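You operate a simulated robot arm through the tools that you are given. There is no shell and no other tool. Be economical: measure what you need, move in short steps, check, and stop when the job is done.

You run a simulated robot arm. Do the job below in one go: nothing can be reset, and whatever is moved stays where it is left.

JOB
Put things in order on the top tray of the cart. At the end: the green circuit card (marked "COMMS") from the top tray of the cart is in the blue kit tray; the silver connector from the top tray of the cart stands where the cream tie carton (marked "TIES") stood; the silver coupling from the top tray of the cart stands where the silver connector stood; the cream tie carton stands on top of the white manual; whatever was shut is shut again. Leave all else as you found it, and nothing knocked over.

The check looks at the end state, three seconds after you hand in, the way a careful person would. Anything else that was tipped, shoved, dropped, spilled or broken makes it a failure.

ROBOT AND FRAMES
A 7-joint arm with a two-finger parallel gripper, fixed in place. Base frame: the origin is at the foot of the arm, x ahead of it, y to its left, z up; the work surface is at about z = 758. Units: mm, rad, N and s.
With the tool pointing down near the work surface it reaches from about 300 to 700 mm from the base axis. Its first joint turns from -1.152 to 1.152 rad. Payload 1.57 kg.
Tool frame: the origin (TCP) lies between the finger pads and is the grasp point; the fingertips stand 30 mm ahead of it; z points along the fingers, y is the line along which they close. Largest opening 110 mm; finger width 24, thickness 12; the body of the gripper, 48 by 112 mm, starts 78 mm behind the TCP.
Orientation is that of the tool frame in the base frame, as a unit quaternion [x, y, z, w]. With the fingers straight down and closing along the base's y, the tool's x points along the base's -x, its y along +y and its z along -z.

CONTROLS
- The arm moves only by the tool step_arm. Its argument "deltas" is a list of rows, each a list of 7 numbers: the turn, a rotation vector about the tool's x, y, z in units of 4 degrees (1.0 is 4 degrees), then the shift along the tool's x, y, z in units of 50 mm (1.0 is 50 mm), then the opening in per cent of the stroke, from 0 (shut) to 100 (fully open). In form: [[wx, wy, wz, x, y, z, jaw], ...]. A call has 1 to 8 rows; each row shifts and turns the commanded pose from where the row before left it, along the tool's axes as they then stand. A call with a number of a shift or a turn outside -1 to 1 is refused whole. Each row takes 0.2 s and may step no farther than 50 mm and 0.15 rad from the row before; otherwise, or with a gripper value out of range, the whole call is refused. Where a pose cannot be reached the arm comes as near as it can. A force on the tool above 40 N (or 10 N above the force at the start of the call, whichever is more), or a blocked arm, ends the call early, and 0.2 s more pass. Each finger travels about 108 mm/s and halts on what it meets, pressing with about 24 N; the grip force reading is that of the motor and also rises with nothing between the fingers. The clock runs only during rows and for 0.2 s after the last one: add rows that do not move to give the fingers time. It gives the time, the measured TCP pose, the force on the tool (base axes), the opening and the grip force at its end, in the units of the frame above (readings bear some noise), with the torque about the TCP (base axes, N m) and any sound that the robot's microphone picked up, and new pictures: "pictures" is both (left out), scene, wrist or none.
- Cameras (640 x 400 px; columns grow to the right, rows downward): "scene" is fixed at [166.5, -406.4, 1405.4]; the picture's right is [0.64, -0.77, 0.00], its down [-0.43, -0.35, -0.83] and it looks along [0.64, 0.53, -0.56] (base axes); focal length 290 px, centre (320, 200). "wrist" rides on the gripper at [70, 16, -141] in the tool frame; the picture's right is [-0.23, 0.97, 0.00], its down [-0.86, -0.20, -0.48] and it looks along [-0.47, -0.11, 0.88] (tool axes); focal length 222 px, centre (320, 200). There is no depth. A picture from a camera that has moved, and an enlarged one, comes with that camera's place and axes in the base frame and with its lens. The place of the scene camera against the robot may be out by one fixed shift of up to 18 mm in any direction.
- zoom(camera, box): a new picture of the part [left, top, right, bottom] of that camera's present view, enlarged. The clock stands still meanwhile.
- close_job(): hands the job in; it is judged then, once.

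Work in short steps. Places have to be worked out from the pictures, the camera data and where the tool is seen: move nearer, look again, correct. Check each grasp and each placing, and mend what went wrong. You have 120 turns and 200 pictures in all, those below and enlarged ones among them. Open the gripper and draw the arm clear of the work before you hand the job in, unless the task says otherwise; then end with one line.

The tools are called after "Emit:" as name(argument=value, ...) on one line, values as JSON. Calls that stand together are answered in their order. step_arm: Moves the arm, as the interface text tells. Its arguments: {"type":"object","properties":{"deltas":{"type":"array","items":{"type":"array","items":{"type":"number"}}},"pictures":{"type":"string","enum":["both","scene","wrist","none"]}},"required":["deltas"]} The other tools are called the same way: zoom (camera, box) takes an enlarged picture of a part of a camera's view; close_job () hands the job in.

At the start:

```text
time_s: 0.0
tcp_pos: [463.9, 1.1, 1149.5]
tool_rot: [0.0, 1.0, -0.001, 0.0]
contact_force: [0.5, 0.4, 0.5]
torque: [0.0, -0.03, -0.02]
width: 110.0
finger_force: 0.1
```

scene: 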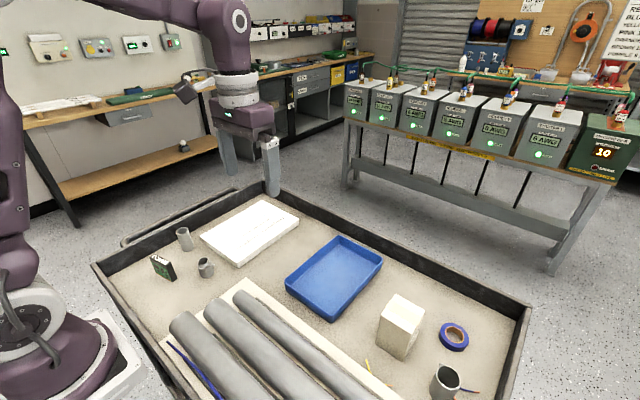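
wrist: 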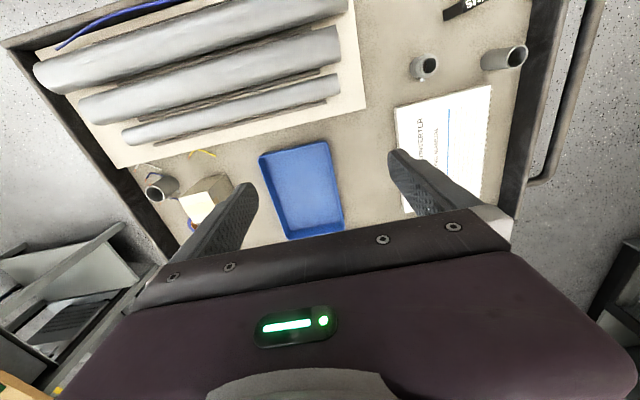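

I start by enlarging the scene to tell the objects apart.

Emit:
zoom(camera="scene", box=[130, 200, 310, 312])

Emit:
zoom(camera="scene", box=[340, 280, 530, 400])

Emit:
zoom(camera="wrist", box=[380, 0, 560, 112])

Emit:
zoom(camera="wrist", box=[120, 140, 280, 240])

```text
3.56 times, centred on (220, 256) of scene
camera zoom: at [166.5, -406.4, 1405.4], right [0.64, -0.77, 0.0], down [-0.43, -0.35, -0.83], along [0.64, 0.53, -0.56], focal length 1032 px, centre (676, 1)
```

zoom: 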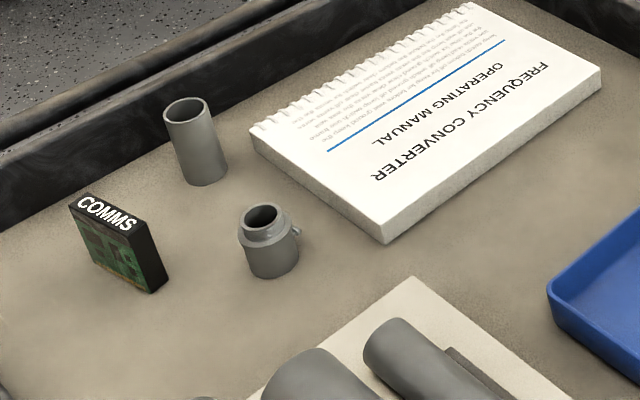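

```text
3.33 times, centred on (435, 340) of scene
camera zoom: at [166.5, -406.4, 1405.4], right [0.64, -0.77, 0.0], down [-0.43, -0.35, -0.83], along [0.64, 0.53, -0.56], focal length 968 px, centre (-63, -267)
```

zoom: 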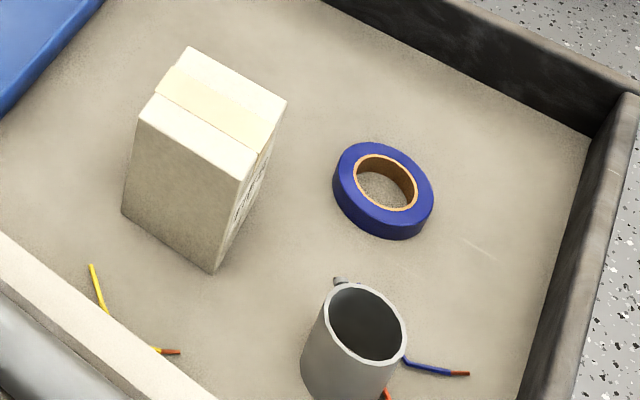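

```text
3.56 times, centred on (470, 56) of wrist
camera zoom: at [394.9, 16.6, 1293.1], right [0.23, 0.97, 0.0], down [0.86, -0.2, 0.48], along [0.47, -0.11, -0.88], focal length 790 px, centre (-213, 712)
```

zoom: 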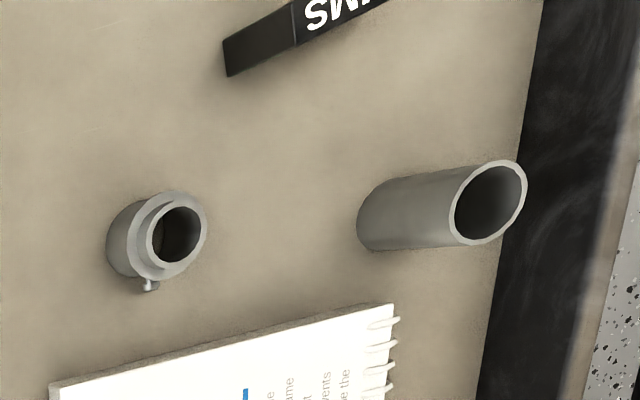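

```text
4.00 times, centred on (200, 190) of wrist
camera zoom: at [394.9, 16.6, 1293.1], right [0.23, 0.97, 0.0], down [0.86, -0.2, 0.48], along [0.47, -0.11, -0.88], focal length 888 px, centre (800, 240)
```

zoom: 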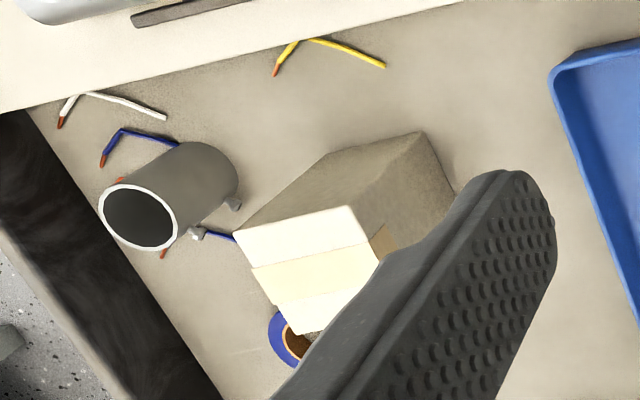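

The connector is the collared piece near (426,217). Either the plain tube near (443,350) or the two-screw cylinder near (536,-413) could be the coupling. I move toward the carton side to look closer.

Emit:
step_arm(deltas=[[0, 0, 0, 0, -1, 0, 100], [0, 0, 0, 0, -1, 0, 100], [0, 0, 0, 0, -1, 0, 100], [0, 0, 0, 0, -1, 0, 100], [0, 0, 0, 0, -1, 0, 100], [0, 0, 0, 0, -1, 0, 100], [0, 0, 0, 0, 0, 1, 100], [0, 0, 0, 0, 0, 1, 100]])

```text
time_s: 1.8
tcp_pos: [464.4, -301.0, 1049.3]
tool_rot: [-0.001, 1.0, 0.0, 0.001]
contact_force: [0.3, -0.3, 0.3]
torque: [0.02, -0.03, 0.0]
width: 109.9
finger_force: 0.1
camera wrist: at [395.0, -284.4, 1191.3], right [0.23, 0.97, 0.0], down [0.85, -0.2, 0.48], along [0.47, -0.11, -0.88], focal length 222 px, centre (320, 200)
```

scene: 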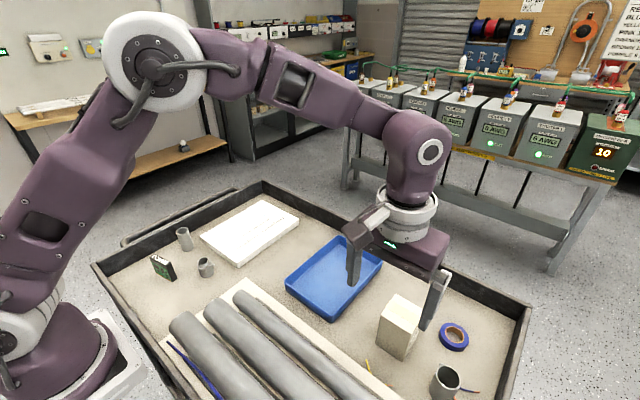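
wrist: 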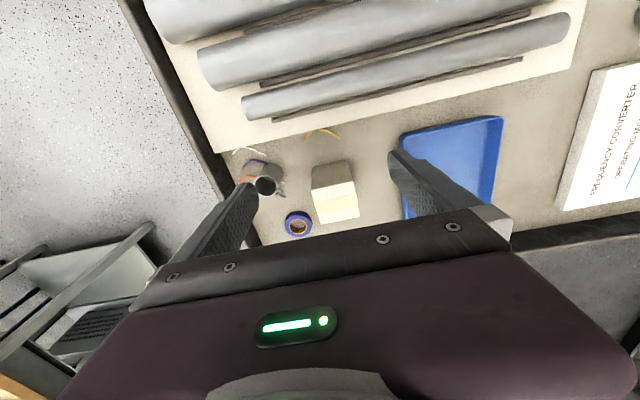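

Emit:
zoom(camera="wrist", box=[220, 125, 380, 245])

Emit:
zoom(camera="scene", box=[400, 340, 500, 400])

Emit:
zoom(camera="scene", box=[145, 215, 225, 285])

```text
3.33 times, centred on (300, 185) of wrist
camera zoom: at [395.0, -284.4, 1191.3], right [0.23, 0.97, 0.0], down [0.85, -0.2, 0.48], along [0.47, -0.11, -0.88], focal length 740 px, centre (387, 250)
```

zoom: 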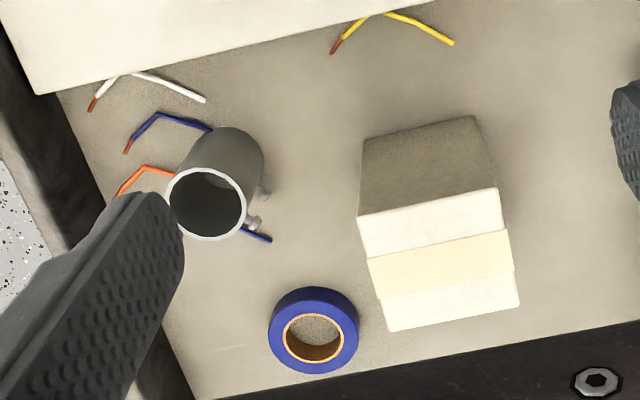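

```text
6.40 times, centred on (450, 370) of scene
camera zoom: at [166.5, -406.4, 1405.4], right [0.64, -0.77, 0.0], down [-0.43, -0.35, -0.83], along [0.64, 0.53, -0.56], focal length 1858 px, centre (-512, -888)
```

zoom: 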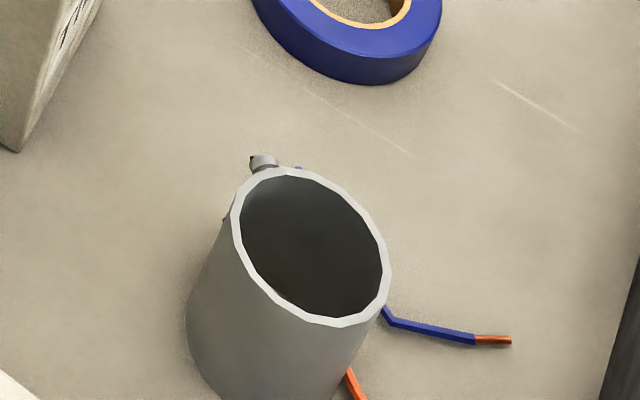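

```text
5.71 times, centred on (185, 250) of scene
camera zoom: at [166.5, -406.4, 1405.4], right [0.64, -0.77, 0.0], down [-0.43, -0.35, -0.83], along [0.64, 0.53, -0.56], focal length 1659 px, centre (1091, -86)
```

zoom: 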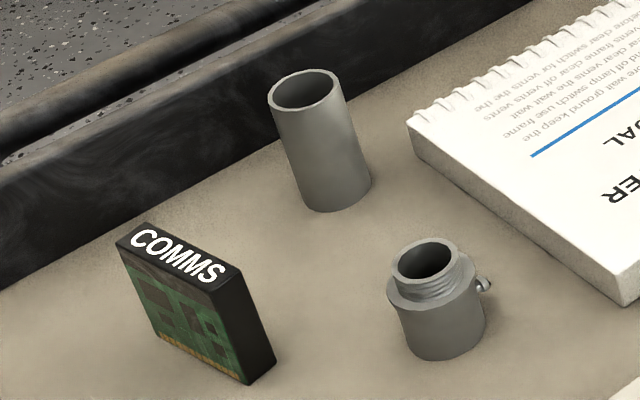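

The two-screw cylinder is a set-screw coupling, so it is the target; the plain tube stays put. The carton measures about 70x70x105, axis-aligned, centred near (583,-300) with its top at z≈863. I move above it, partway down.

Emit:
step_arm(deltas=[[0, 0, 0, -0.8, 0, 0, 100], [0, 0, 0, -0.8, 0, 0, 100], [0, 0, 0, -0.77, 0, 0, 100], [0, 0, 0, 0, 0, 0.9, 100], [0, 0, 0, 0, 0, 0.9, 100], [0, 0, 0, 0, 0, 0, 100]])

```text
time_s: 3.2
tcp_pos: [581.5, -300.1, 957.5]
tool_rot: [0.0, 1.0, 0.0, 0.0]
contact_force: [0.3, 1.0, 0.4]
torque: [0.02, 0.03, 0.0]
width: 110.0
finger_force: 0.2
camera wrist: at [511.8, -283.4, 1101.3], right [0.23, 0.97, 0.0], down [0.86, -0.2, 0.48], along [0.47, -0.11, -0.88], focal length 222 px, centre (320, 200)
```

scene: 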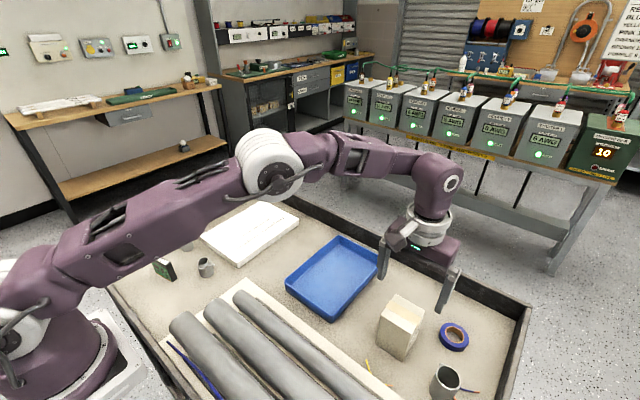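
wrist: 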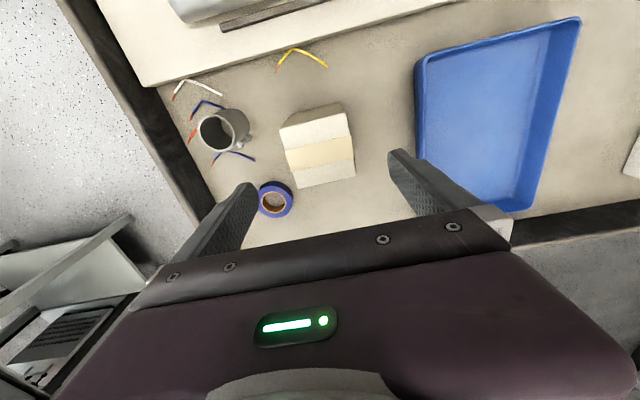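

I enlarge this view to refine the carton and coupling positions.

Emit:
zoom(camera="wrist", box=[160, 70, 380, 220])

```text
2.67 times, centred on (270, 145) of wrist
camera zoom: at [511.8, -283.4, 1101.3], right [0.23, 0.97, 0.0], down [0.86, -0.2, 0.48], along [0.47, -0.11, -0.88], focal length 592 px, centre (453, 347)
```

zoom: 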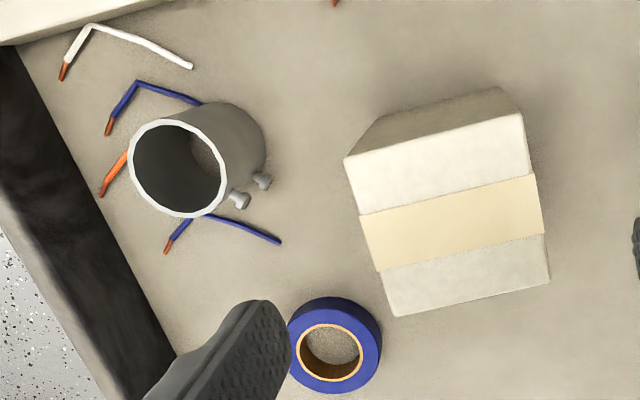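

The carton centre is confirmed at (582,-300). I descend to z≈833 and close.

Emit:
step_arm(deltas=[[0, 0, 0, -0.02, 0, 0.8, 100], [0, 0, 0, 0, 0, 0.8, 100], [0, 0, 0, 0, 0, 0.85, 100], [0, 0, 0, 0, 0, 0, 100], [0, 0, 0, 0, 0, 0, 70], [0, 0, 0, 0, 0, 0, 40], [0, 0, 0, 0, 0, 0, 40]])

```text
time_s: 4.8
tcp_pos: [584.5, -298.6, 838.7]
tool_rot: [-0.001, 1.0, 0.0, 0.0]
contact_force: [0.0, -0.1, 0.2]
torque: [0.0, 0.04, 0.02]
width: 69.9
finger_force: 23.8
camera wrist: at [514.1, -281.9, 980.8], right [0.23, 0.97, 0.0], down [0.86, -0.2, 0.48], along [0.47, -0.11, -0.88], focal length 222 px, centre (320, 200)
```

scene: 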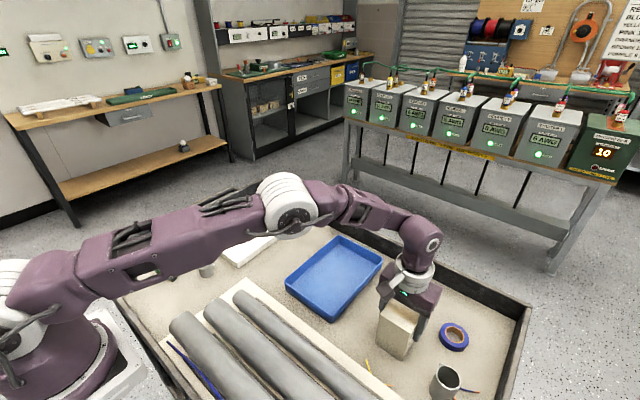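
wrist: 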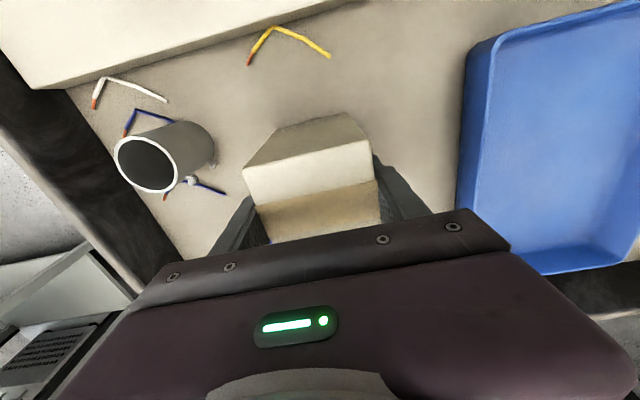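

The carton is gripped (width 69.9). I lift it straight up.

Emit:
step_arm(deltas=[[0, 0, 0, 0, 0, -0.4, 40], [0, 0, 0, 0, 0, -0.7, 40], [0, 0, 0, 0, 0, -0.8, 40], [0, 0, 0, 0, 0, -0.8, 40], [0, 0, 0, 0, 0, -0.6, 40]], pictures="scene")

Emit:
step_arm(deltas=[[0, 0, 0, 0, 0.5, 0, 40], [0, 0, 0, 0, 0.9, 0, 40], [0, 0, 0, 0, 0.9, 0, 40], [0, 0, 0, 0, 0.9, 0, 40], [0, 0, 0, 0, 0.9, 0, 40], [0, 0, 0, 0, 0.9, 0, 40], [0, 0, 0, 0, 0.9, 0, 40], [0, 0, 0, 0, 0.5, 0, 40]], pictures="both")

```text
time_s: 6.0
tcp_pos: [583.7, -300.1, 1000.6]
tool_rot: [0.0, 1.0, 0.001, -0.001]
contact_force: [1.0, 0.5, -0.6]
torque: [0.01, -0.01, 0.02]
width: 69.8
finger_force: 23.9
```

scene: 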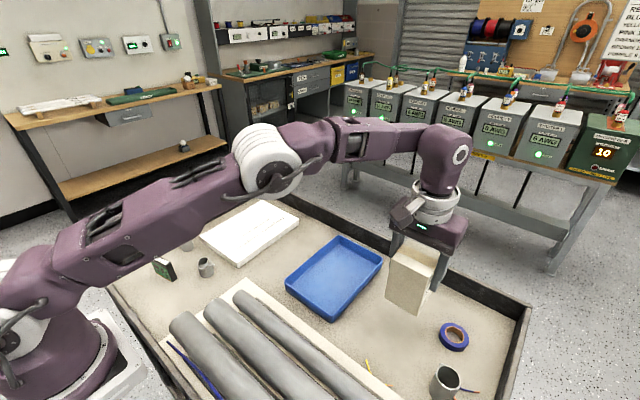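

```text
time_s: 7.8
tcp_pos: [583.3, 17.9, 1001.2]
tool_rot: [0.001, 1.0, 0.0, 0.0]
contact_force: [-0.8, 0.9, -1.5]
torque: [0.0, 0.03, 0.02]
width: 69.6
finger_force: 24.4
camera wrist: at [515.0, 35.8, 1144.4], right [0.23, 0.97, 0.0], down [0.85, -0.2, 0.48], along [0.47, -0.11, -0.88], focal length 222 px, centre (320, 200)
```

scene: 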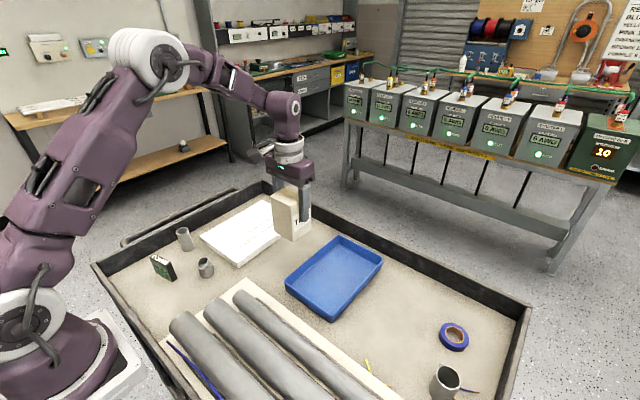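
wrist: 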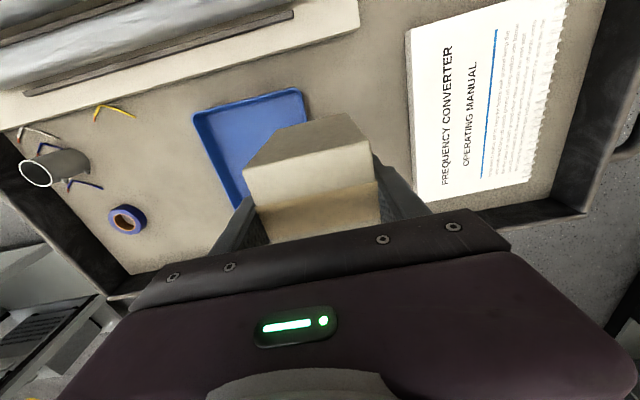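

The manual spans about x 490–754, y 160–354. I aim to set the carton near (605,255), so I move over it.

Emit:
step_arm(deltas=[[0, 0, 0, -0.1, 0.5, 0, 40], [0, 0, 0, -0.1, 0.9, 0, 40], [0, 0, 0, -0.1, 0.9, 0, 40], [0, 0, 0, -0.14, 0.9, 0, 40], [0, 0, 0, 0, 0.9, 0, 40], [0, 0, 0, 0, 0.64, 0, 40], [0, 0, 0, 0, 0, 0.8, 40], [0, 0, 0, 0, 0, 0.8, 40]])

```text
time_s: 9.6
tcp_pos: [602.2, 256.2, 922.7]
tool_rot: [0.0, 1.0, 0.0, 0.0]
contact_force: [0.6, 0.5, -1.7]
torque: [0.0, 0.02, -0.02]
width: 69.7
finger_force: 23.6
camera wrist: at [534.6, 272.6, 1065.7], right [0.23, 0.97, 0.0], down [0.85, -0.2, 0.48], along [0.47, -0.11, -0.88], focal length 222 px, centre (320, 200)
```

scene: 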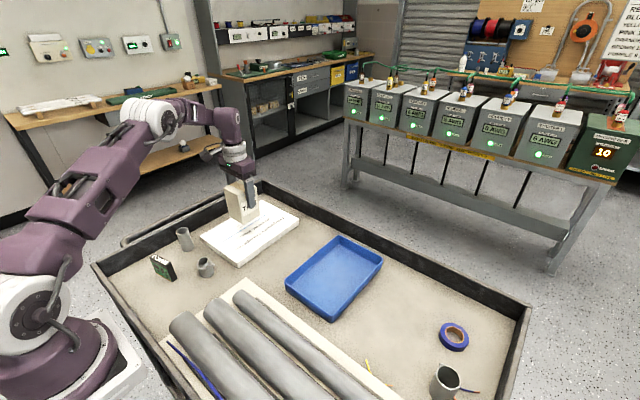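
wrist: 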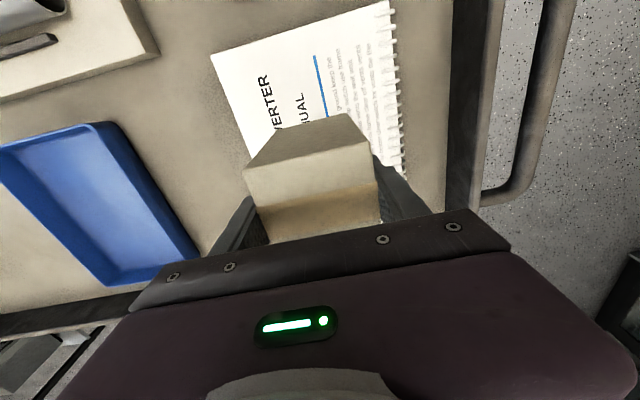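

It is aligned over the manual. I lower to just above it.

Emit:
step_arm(deltas=[[0, 0, 0, 0, 0, 0.6, 40], [0, 0, 0, 0, 0, 0.4, 40], [0, 0, 0, 0, 0, 0, 40]], pictures="scene")

Emit:
zoom(camera="scene", box=[190, 170, 310, 270])

```text
time_s: 10.4
tcp_pos: [604.0, 257.3, 873.7]
tool_rot: [0.0, 1.0, 0.0, 0.0]
contact_force: [0.5, 0.0, -1.3]
torque: [0.02, 0.04, 0.0]
width: 69.8
finger_force: 23.9
```

scene: 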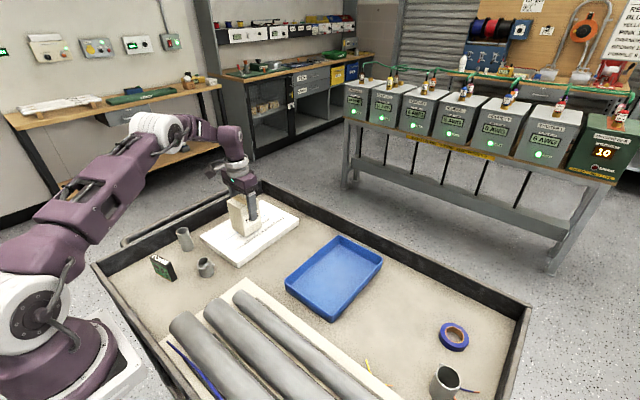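

```text
4.00 times, centred on (250, 220) of scene
camera zoom: at [166.5, -406.4, 1405.4], right [0.64, -0.77, 0.0], down [-0.43, -0.35, -0.83], along [0.64, 0.53, -0.56], focal length 1161 px, centre (600, 120)
```

zoom: 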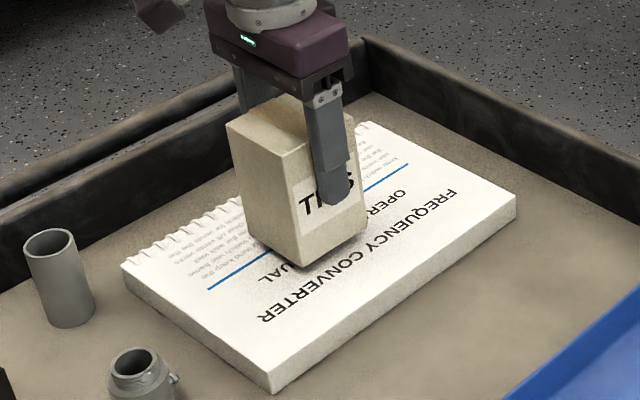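

I lower in small steps of about 2–3 mm and watch for contact force.

Emit:
step_arm(deltas=[[0, 0, 0, 0, 0, 0.06, 40], [0, 0, 0, 0, 0, 0.05, 40], [0, 0, 0, 0, 0, 0.04, 40], [0, 0, 0, 0, 0, 0.03, 40], [0, 0, 0, 0, 0, 0, 40]], pictures="none")

```text
time_s: 11.6
tcp_pos: [604.4, 256.6, 863.6]
tool_rot: [-0.001, 1.0, 0.0, 0.0]
contact_force: [0.9, -0.1, -2.0]
torque: [0.02, -0.03, 0.01]
width: 69.6
finger_force: 24.3
```

Emit:
step_arm(deltas=[[0, 0, 0, 0, 0, 0.03, 40], [0, 0, 0, 0, 0, 0.03, 40], [0, 0, 0, 0, 0, 0, 40]], pictures="scene")

Emit:
zoom(camera="scene", box=[190, 170, 310, 270])

```text
time_s: 12.4
tcp_pos: [605.6, 257.2, 862.1]
tool_rot: [0.0, 1.0, 0.001, 0.002]
contact_force: [-1.5, -0.3, 19.6]
torque: [-0.08, -0.04, -0.02]
width: 69.6
finger_force: 23.8
```

scene: 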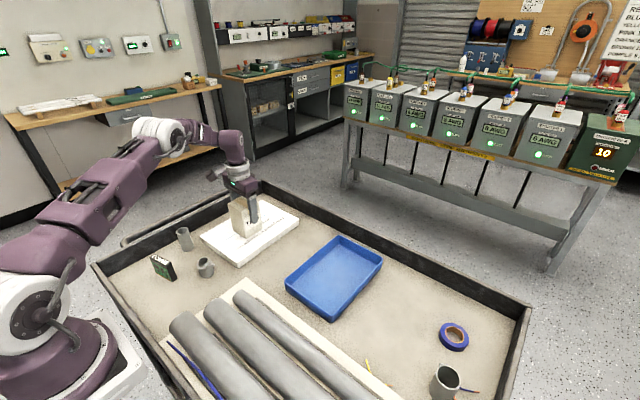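

```text
4.00 times, centred on (250, 220) of scene
camera zoom: at [166.1, -406.5, 1405.4], right [0.64, -0.77, 0.0], down [-0.43, -0.35, -0.83], along [0.64, 0.53, -0.56], focal length 1161 px, centre (600, 120)
```

zoom: 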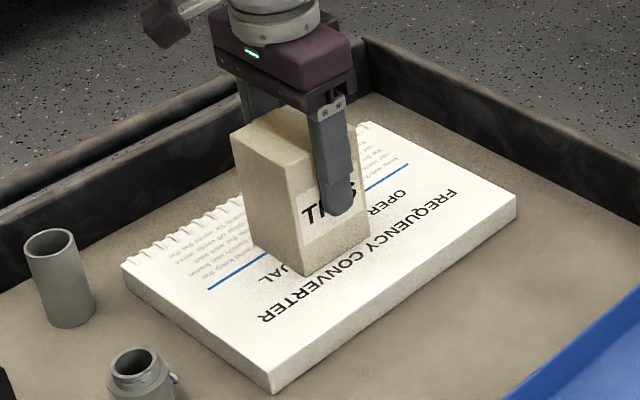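

Contact at 19.6 N. I ease off 1 mm, open, and rise.

Emit:
step_arm(deltas=[[0, 0, 0, 0, 0, -0.03, 40], [0, 0, 0, 0, 0, 0, 65], [0, 0, 0, 0, 0, 0, 95], [0, 0, 0, 0, 0, 0, 100], [0, 0, 0, 0, 0, -0.5, 100], [0, 0, 0, 0, 0, -0.8, 100], [0, 0, 0, 0, 0, -0.9, 100], [0, 0, 0, 0, 0, -0.9, 100]])

```text
time_s: 14.2
tcp_pos: [606.0, 259.9, 1017.7]
tool_rot: [0.001, 1.0, -0.001, 0.0]
contact_force: [0.3, 0.4, 0.1]
torque: [0.01, 0.0, -0.01]
width: 110.1
finger_force: 0.1
camera wrist: at [535.9, 275.8, 1161.0], right [0.23, 0.97, 0.0], down [0.86, -0.2, 0.48], along [0.47, -0.11, -0.88], focal length 222 px, centre (320, 200)
```

scene: 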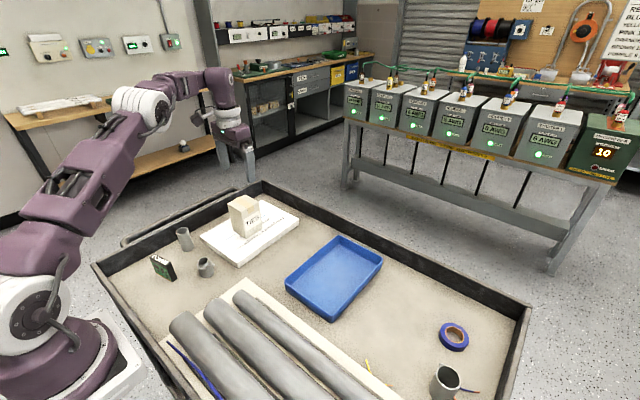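
wrist: 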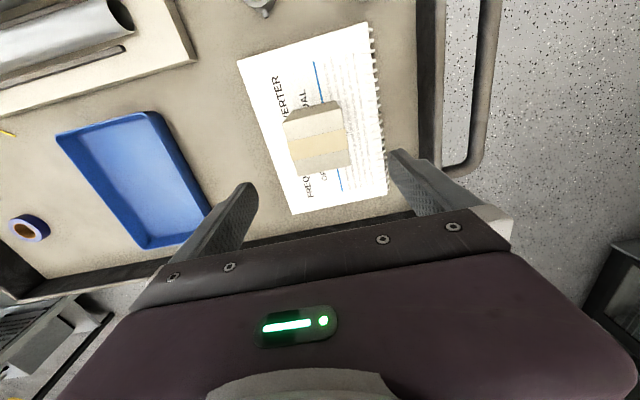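

The carton stands on the manual. I move over to the connector for a closer look.

Emit:
step_arm(deltas=[[0, 0, 0, 0.9, -0.2, 0, 100], [0, 0, 0, 0.9, -0.2, 0, 100], [0, 0, 0, 0.9, -0.2, 0, 100], [0, 0, 0, 0.9, -0.25, 0, 100], [0, 0, 0, 0.3, 0, 0, 100], [0, 0, 0, 0, 0, 0.8, 100], [0, 0, 0, 0, 0, 0.4, 100], [0, 0, 0, 0, 0, 0, 100]])

Emit:
zoom(camera="wrist", box=[260, 60, 480, 200])

```text
time_s: 16.0
tcp_pos: [409.6, 217.0, 956.9]
tool_rot: [0.0, 1.0, 0.0, 0.0]
contact_force: [-0.6, 0.8, 0.0]
torque: [-0.01, 0.02, 0.02]
width: 110.2
finger_force: 0.0
camera wrist: at [341.0, 231.8, 1100.6], right [0.23, 0.97, 0.0], down [0.86, -0.2, 0.48], along [0.47, -0.11, -0.88], focal length 222 px, centre (320, 200)
```

scene: 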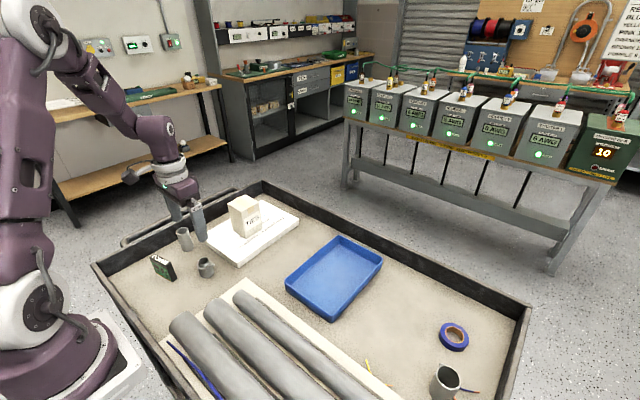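
wrist: 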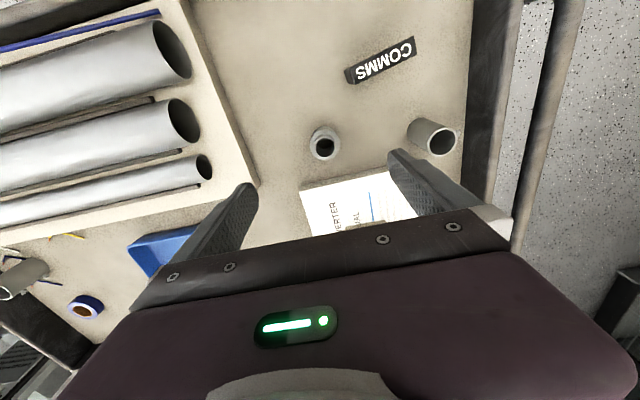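

```text
2.86 times, centred on (370, 130) of wrist
camera zoom: at [341.0, 231.8, 1100.6], right [0.23, 0.97, 0.0], down [0.86, -0.2, 0.48], along [0.47, -0.11, -0.88], focal length 635 px, centre (177, 400)
```

zoom: 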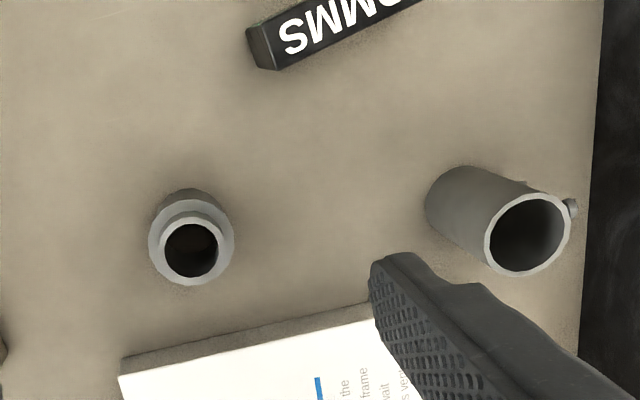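

The plain tube also shows a screw on its far, wall-facing side, so it may be a coupling as well. I move the camera to +y to see that side.

Emit:
step_arm(deltas=[[0, 0, 0, 0, 0.9, 0, 100], [0, 0, 0, 0, 0.9, 0, 100], [0, 0, 0, 0, 0.9, 0, 100], [0, 0, 0, 0, 0.9, 0, 100], [0, 0, 0, 0, 0.6, 0, 100], [0, 0, 0, 0, 0, 0, 100]], pictures="wrist")

Emit:
zoom(camera="wrist", box=[200, 60, 360, 180])

```text
time_s: 17.4
tcp_pos: [409.7, 425.0, 956.0]
tool_rot: [0.0, 1.0, -0.001, 0.0]
contact_force: [-0.8, -0.2, 0.2]
torque: [-0.03, 0.03, -0.01]
width: 110.2
finger_force: 0.1
camera wrist: at [340.5, 440.9, 1099.7], right [0.23, 0.97, 0.0], down [0.86, -0.2, 0.48], along [0.47, -0.11, -0.88], focal length 222 px, centre (320, 200)
```

wrist: 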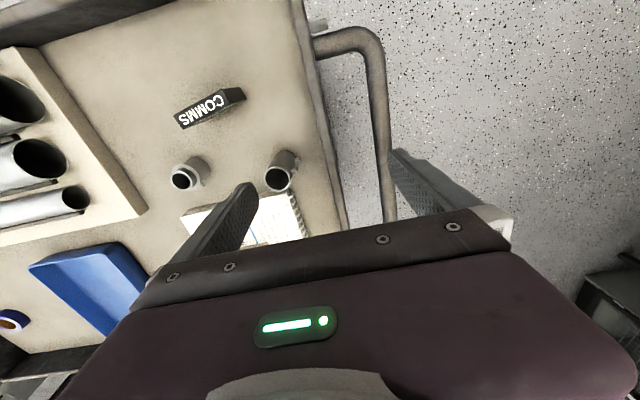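

```text
3.33 times, centred on (280, 120) of wrist
camera zoom: at [340.5, 440.9, 1099.7], right [0.23, 0.97, 0.0], down [0.86, -0.2, 0.48], along [0.47, -0.11, -0.88], focal length 740 px, centre (453, 467)
```

zoom: 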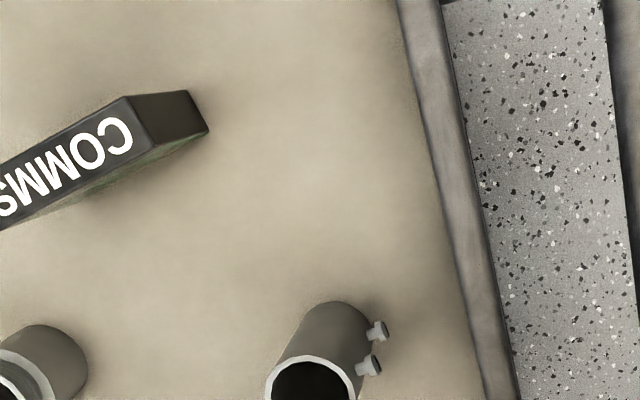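

Both cylinders have two screws, so I need a careful comparison. I get a clear full view of this one first.

Emit:
step_arm(deltas=[[0, 0, 0, 0.8, -0.3, 0.4, 100], [0, 0, 0, 0.6, -0.3, 0.4, 100], [0, 0, 0, 0, 0, 0, 100]], pictures="wrist")

Emit:
zoom(camera="wrist", box=[230, 80, 390, 240])

```text
time_s: 18.2
tcp_pos: [340.8, 393.7, 916.5]
tool_rot: [0.0, 1.0, 0.0, 0.001]
contact_force: [-0.5, -0.3, 0.3]
torque: [0.01, 0.02, 0.0]
width: 110.0
finger_force: 0.0
camera wrist: at [270.3, 410.2, 1059.2], right [0.23, 0.97, 0.0], down [0.86, -0.2, 0.48], along [0.47, -0.11, -0.88], focal length 222 px, centre (320, 200)
```

wrist: 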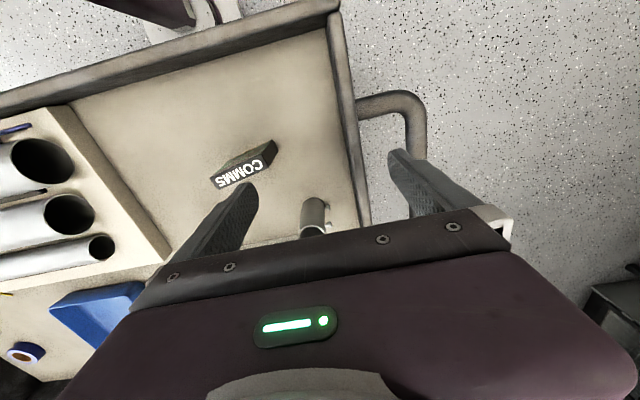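

```text
2.50 times, centred on (310, 160) of wrist
camera zoom: at [270.3, 410.2, 1059.2], right [0.23, 0.97, 0.0], down [0.86, -0.2, 0.48], along [0.47, -0.11, -0.88], focal length 555 px, centre (345, 300)
```

zoom: 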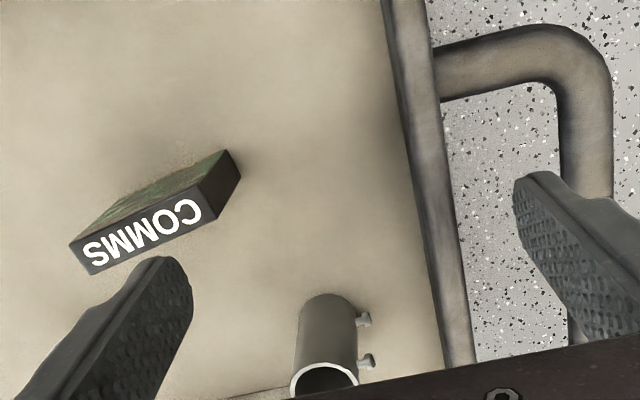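

I shift +x for a better view of this tube.

Emit:
step_arm(deltas=[[0, 0, 0, -0.9, 0, 0, 100], [0, 0, 0, -0.9, 0, 0, 100], [0, 0, 0, -0.5, 0, 0, 100], [0, 0, 0, 0, 0, 0, 100]], pictures="wrist")

Emit:
zoom(camera="wrist", box=[220, 70, 350, 170])

```text
time_s: 19.2
tcp_pos: [454.8, 393.6, 917.7]
tool_rot: [0.0, 1.0, 0.0, 0.0]
contact_force: [0.2, 0.6, 0.2]
torque: [0.01, 0.0, -0.04]
width: 110.1
finger_force: 0.1
camera wrist: at [385.8, 409.6, 1060.0], right [0.23, 0.97, 0.0], down [0.86, -0.2, 0.48], along [0.47, -0.11, -0.88], focal length 222 px, centre (320, 200)
```

wrist: 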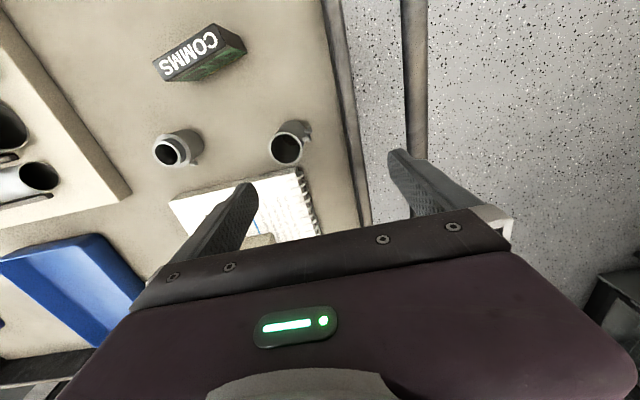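

```text
4.00 times, centred on (285, 120) of wrist
camera zoom: at [385.8, 409.6, 1060.0], right [0.23, 0.97, 0.0], down [0.86, -0.2, 0.48], along [0.47, -0.11, -0.88], focal length 888 px, centre (460, 520)
```

zoom: 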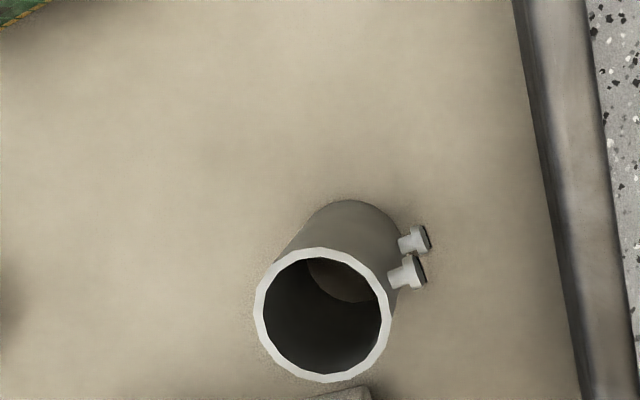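

It is a set-screw coupling about 37–40 mm across. Now I go for the same kind of close view of the other cylinder, to compare.

Emit:
step_arm(deltas=[[0, 0, 0, 0, 0, -0.9, 100], [0, 0, 0, 0, -0.9, -0.6, 100], [0, 0, 0, 0, -1, 0, 100], [0, 0, 0, 0, -1, 0, 100], [0, 0, 0, 0, -1, 0, 100], [0, 0, 0, 0, -1, 0, 100], [0, 0, 0, 0, -1, 0, 100], [0, 0, 0, 0, -1, 0, 100]], pictures="none")

Emit:
step_arm(deltas=[[0, 0, 0, 0, -1, 0, 100], [0, 0, 0, -0.2, -0.9, 0, 100], [0, 0, 0, -0.2, -0.9, 0, 100], [0, 0, 0, -0.3, -0.9, 0, 100], [0, 0, 0, -0.3, -0.9, 0, 100], [0, 0, 0, -0.3, -0.9, 0, 100], [0, 0, 0, -0.3, -0.9, 0.6, 100], [0, 0, 0, -0.2, -0.9, 0.5, 100]], pictures="wrist")

```text
refused: row 2 steps farther than a row can; nothing moved
```

```text
refused: row 7 steps farther than a row can; nothing moved
```

Those were refused because combined steps exceed 50 mm; I scale them down.

Emit:
step_arm(deltas=[[0, 0, 0, 0, 0, -0.9, 100], [0, 0, 0, 0, -0.7, -0.6, 100], [0, 0, 0, 0, -1, 0, 100], [0, 0, 0, 0, -1, 0, 100], [0, 0, 0, 0, -1, 0, 100], [0, 0, 0, 0, -1, 0, 100], [0, 0, 0, 0, -1, 0, 100], [0, 0, 0, 0, -1, 0, 100]], pictures="none")

Emit:
step_arm(deltas=[[0, 0, 0, 0, -1, 0, 100], [0, 0, 0, -0.2, -0.9, 0, 100], [0, 0, 0, -0.2, -0.9, 0, 100], [0, 0, 0, -0.3, -0.9, 0, 100], [0, 0, 0, -0.3, -0.9, 0, 100], [0, 0, 0, -0.3, -0.9, 0, 100], [0, 0, 0, -0.3, -0.9, 0, 100], [0, 0, 0, -0.2, -0.9, 0, 100]], pictures="wrist")

```text
time_s: 21.0
tcp_pos: [458.6, 60.5, 991.8]
tool_rot: [-0.001, 1.0, 0.0, -0.001]
contact_force: [0.7, -0.1, -0.3]
torque: [0.05, -0.02, -0.01]
width: 110.1
finger_force: 0.1
```

```text
time_s: 22.8
tcp_pos: [546.3, -307.8, 990.8]
tool_rot: [-0.002, 1.0, 0.0, -0.001]
contact_force: [-0.1, -0.4, 0.4]
torque: [0.03, 0.01, 0.0]
width: 110.2
finger_force: 0.1
camera wrist: at [475.9, -292.1, 1134.1], right [0.23, 0.97, 0.0], down [0.86, -0.2, 0.48], along [0.47, -0.11, -0.88], focal length 222 px, centre (320, 200)
```

wrist: 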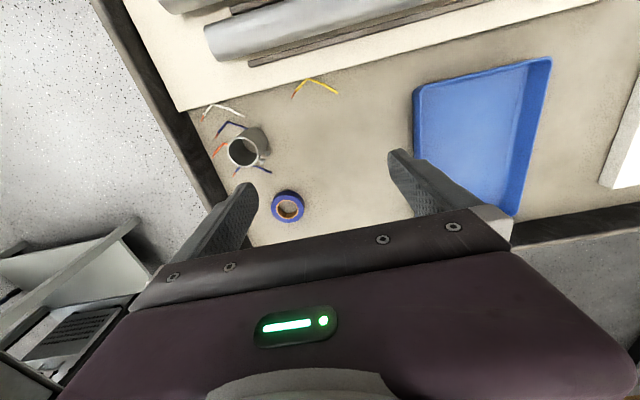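

Now I move over and lower for a close view.

Emit:
step_arm(deltas=[[0, 0, 0, 0, -0.9, 0, 100], [0, 0, 0, 0, -0.3, 0.8, 100], [0, 0, 0, 0, 0, 0.7, 100], [0, 0, 0, 0, 0, 0, 100]], pictures="wrist")

Emit:
zoom(camera="wrist", box=[200, 70, 330, 170])

```text
time_s: 23.8
tcp_pos: [543.8, -366.3, 915.8]
tool_rot: [-0.001, 1.0, 0.0, 0.0]
contact_force: [-0.4, -0.4, 0.6]
torque: [0.0, 0.0, 0.04]
width: 109.8
finger_force: 0.1
camera wrist: at [475.0, -350.6, 1059.1], right [0.23, 0.97, 0.0], down [0.86, -0.2, 0.48], along [0.47, -0.11, -0.88], focal length 222 px, centre (320, 200)
```

wrist: 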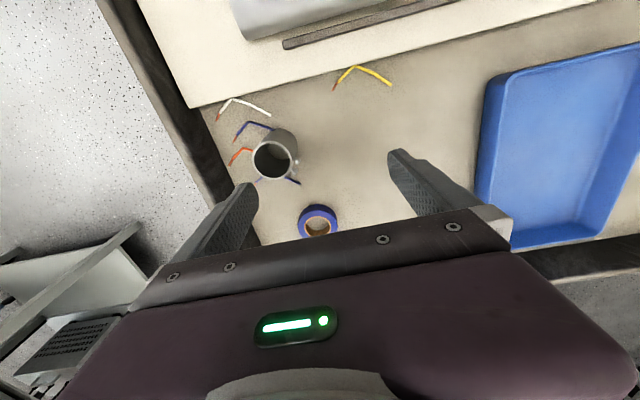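

```text
4.00 times, centred on (265, 120) of wrist
camera zoom: at [475.0, -350.6, 1059.1], right [0.23, 0.97, 0.0], down [0.86, -0.2, 0.48], along [0.47, -0.11, -0.88], focal length 888 px, centre (540, 520)
```

zoom: 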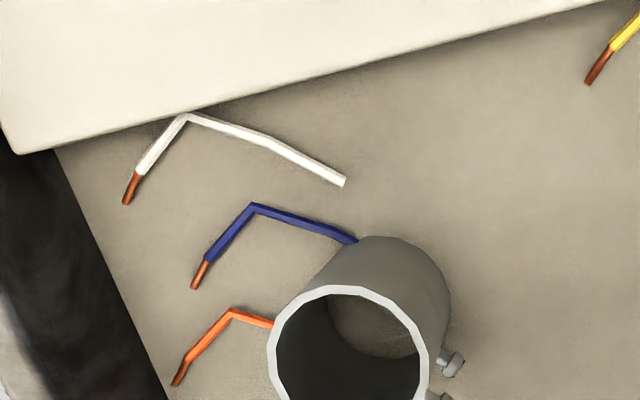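

I compare both at high magnification from the fixed camera.

Emit:
zoom(camera="scene", box=[170, 220, 218, 250])

Emit:
zoom(camera="scene", box=[420, 360, 484, 400])

Emit:
zoom(camera="scene", box=[180, 250, 228, 280])

```text
13.33 times, centred on (194, 235) of scene
camera zoom: at [166.5, -406.4, 1405.4], right [0.64, -0.77, 0.0], down [-0.43, -0.35, -0.83], along [0.64, 0.53, -0.56], focal length 3870 px, centre (2000, -267)
```

zoom: 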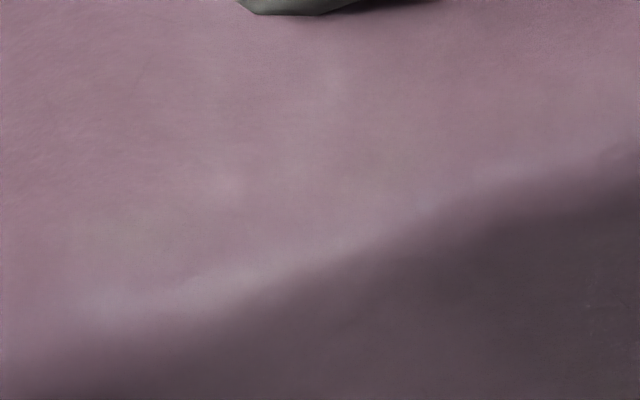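

```text
10.00 times, centred on (452, 380) of scene
camera zoom: at [166.5, -406.4, 1405.4], right [0.64, -0.77, 0.0], down [-0.43, -0.35, -0.83], along [0.64, 0.53, -0.56], focal length 2903 px, centre (-1000, -1600)
```

zoom: 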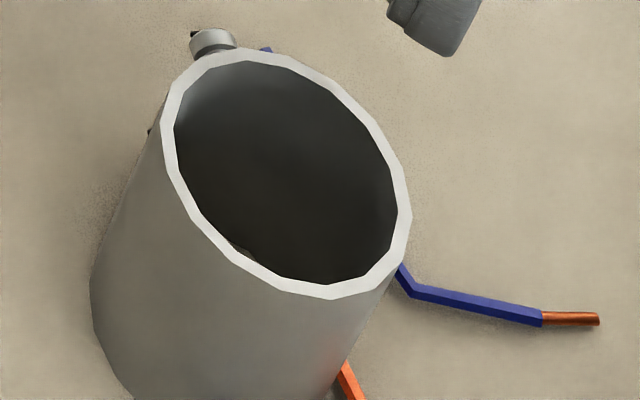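

```text
13.33 times, centred on (204, 265) of scene
camera zoom: at [166.5, -406.4, 1405.4], right [0.64, -0.77, 0.0], down [-0.43, -0.35, -0.83], along [0.64, 0.53, -0.56], focal length 3870 px, centre (1867, -667)
```

zoom: 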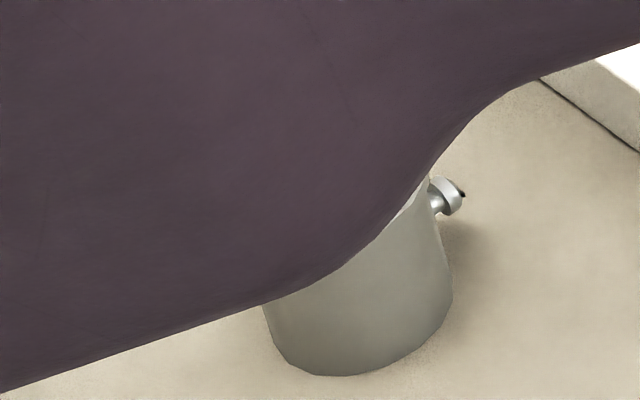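

The two look alike except that this one is larger (about 42 vs 36 mm). I can settle which is "silver" once the connector stands next to this one. First I fetch the connector near (421,220).

Emit:
step_arm(deltas=[[0, 0, 0, 0, 0, -1, 100], [0, 0, 0, 0.3, 0.8, -0.4, 100], [0, 0, 0, 0.3, 0.9, 0, 100], [0, 0, 0, 0.3, 0.9, 0, 100], [0, 0, 0, 0.3, 0.9, 0, 100], [0, 0, 0, 0.3, 0.9, 0, 100], [0, 0, 0, 0.3, 0.9, 0, 100], [0, 0, 0, 0.3, 0.9, 0, 100]], pictures="none")

Emit:
step_arm(deltas=[[0, 0, 0, 0.2, 0.9, 0, 100], [0, 0, 0, 0, 0.9, 0, 100], [0, 0, 0, 0, 0.9, 0, 100], [0, 0, 0, 0, 0.9, 0, 100], [0, 0, 0, 0, 0.9, 0, 100], [0, 0, 0, 0, 0.5, 0.5, 100], [0, 0, 0, 0, 0, 0.9, 100], [0, 0, 0, 0, 0, 0, 100]], pictures="wrist")

```text
time_s: 25.6
tcp_pos: [441.9, -55.7, 989.3]
tool_rot: [0.0, 1.0, 0.0, 0.0]
contact_force: [-0.3, 0.7, 0.1]
torque: [-0.02, 0.0, 0.02]
width: 109.8
finger_force: 0.2
```

```text
time_s: 27.4
tcp_pos: [430.1, 193.9, 915.6]
tool_rot: [0.001, 1.0, -0.001, -0.001]
contact_force: [0.7, 0.1, 0.2]
torque: [0.0, -0.02, 0.03]
width: 110.0
finger_force: 0.1
camera wrist: at [361.4, 210.9, 1059.6], right [0.23, 0.97, 0.0], down [0.86, -0.2, 0.48], along [0.47, -0.11, -0.88], focal length 222 px, centre (320, 200)
```

wrist: 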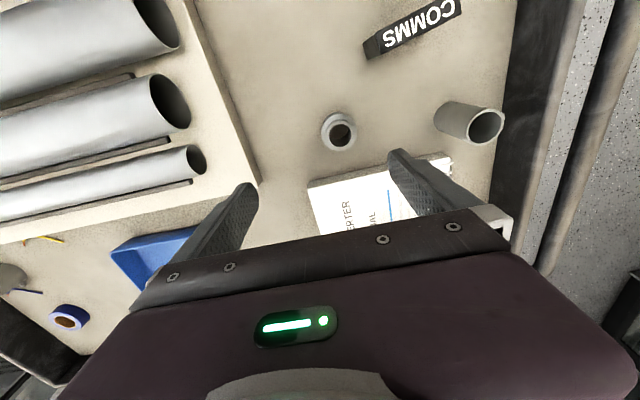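

Emit:
zoom(camera="wrist", box=[290, 80, 400, 170])

Emit:
zoom(camera="wrist", box=[420, 75, 530, 165])

```text
4.44 times, centred on (345, 125) of wrist
camera zoom: at [361.4, 210.9, 1059.6], right [0.23, 0.97, 0.0], down [0.86, -0.2, 0.48], along [0.47, -0.11, -0.88], focal length 987 px, centre (209, 533)
```

zoom: 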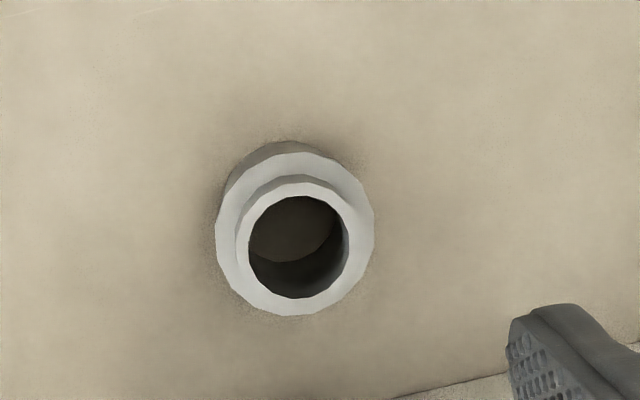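

```text
4.44 times, centred on (475, 120) of wrist
camera zoom: at [361.4, 210.9, 1059.6], right [0.23, 0.97, 0.0], down [0.86, -0.2, 0.48], along [0.47, -0.11, -0.88], focal length 987 px, centre (-369, 556)
```

zoom: 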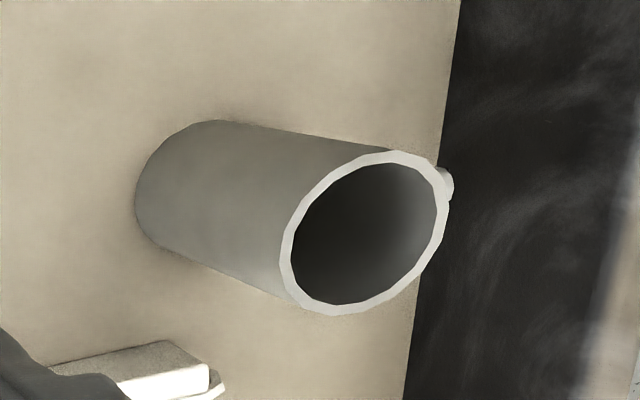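

The connector is at (420.5,220), about 42 mm in diameter. I align and descend to z≈800.

Emit:
step_arm(deltas=[[0, 0, 0, 0.19, 0.52, 0, 100], [0, 0, 0, 0, 0, 0.6, 100], [0, 0, 0, 0, 0, 0.6, 100], [0, 0, 0, 0, 0, 0.5, 100], [0, 0, 0, 0, 0, 0, 100]])

```text
time_s: 28.6
tcp_pos: [422.2, 221.3, 831.5]
tool_rot: [-0.001, 1.0, 0.0, 0.0]
contact_force: [-0.1, 0.1, -0.1]
torque: [0.01, -0.01, -0.02]
width: 109.8
finger_force: 0.0
camera wrist: at [352.6, 237.4, 974.2], right [0.23, 0.97, 0.0], down [0.86, -0.2, 0.48], along [0.47, -0.11, -0.88], focal length 222 px, centre (320, 200)
```

scene: 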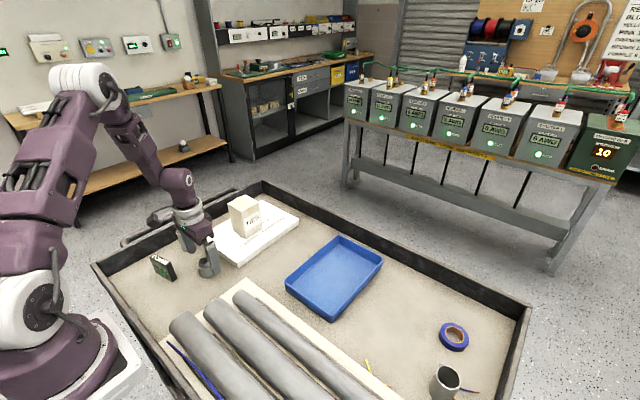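
wrist: 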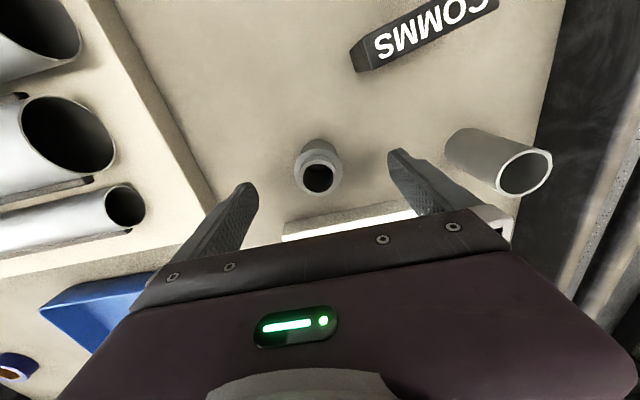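

The alignment checks out. I descend to 800 and close.

Emit:
step_arm(deltas=[[0, 0, 0, 0.02, -0.02, 0.4, 100], [0, 0, 0, 0, 0, 0.22, 100], [0, 0, 0, 0, 0, 0, 100], [0, 0, 0, 0, 0, 0, 70], [0, 0, 0, 0, 0, 0, 40], [0, 0, 0, 0, 0, 0, 20], [0, 0, 0, 0, 0, 0, 20]])

```text
time_s: 30.2
tcp_pos: [420.7, 219.2, 802.0]
tool_rot: [0.0, 1.0, 0.001, 0.0]
contact_force: [0.9, -0.5, 0.5]
torque: [-0.05, 0.02, 0.02]
width: 36.5
finger_force: 24.2
camera wrist: at [351.3, 235.6, 944.3], right [0.23, 0.97, 0.0], down [0.86, -0.2, 0.48], along [0.47, -0.11, -0.88], focal length 222 px, centre (320, 200)
```

scene: 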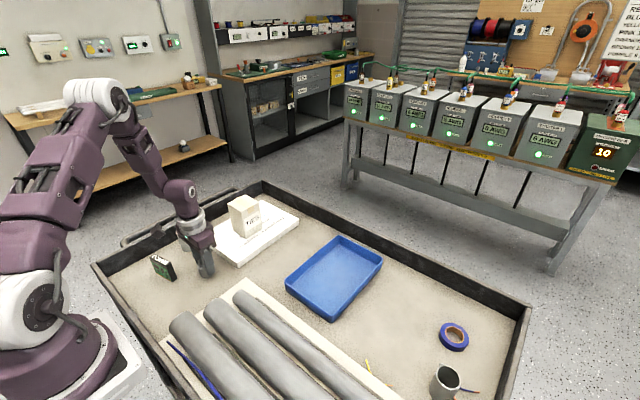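
wrist: 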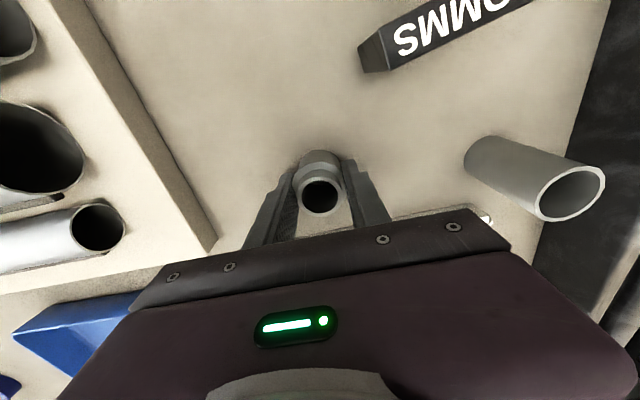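

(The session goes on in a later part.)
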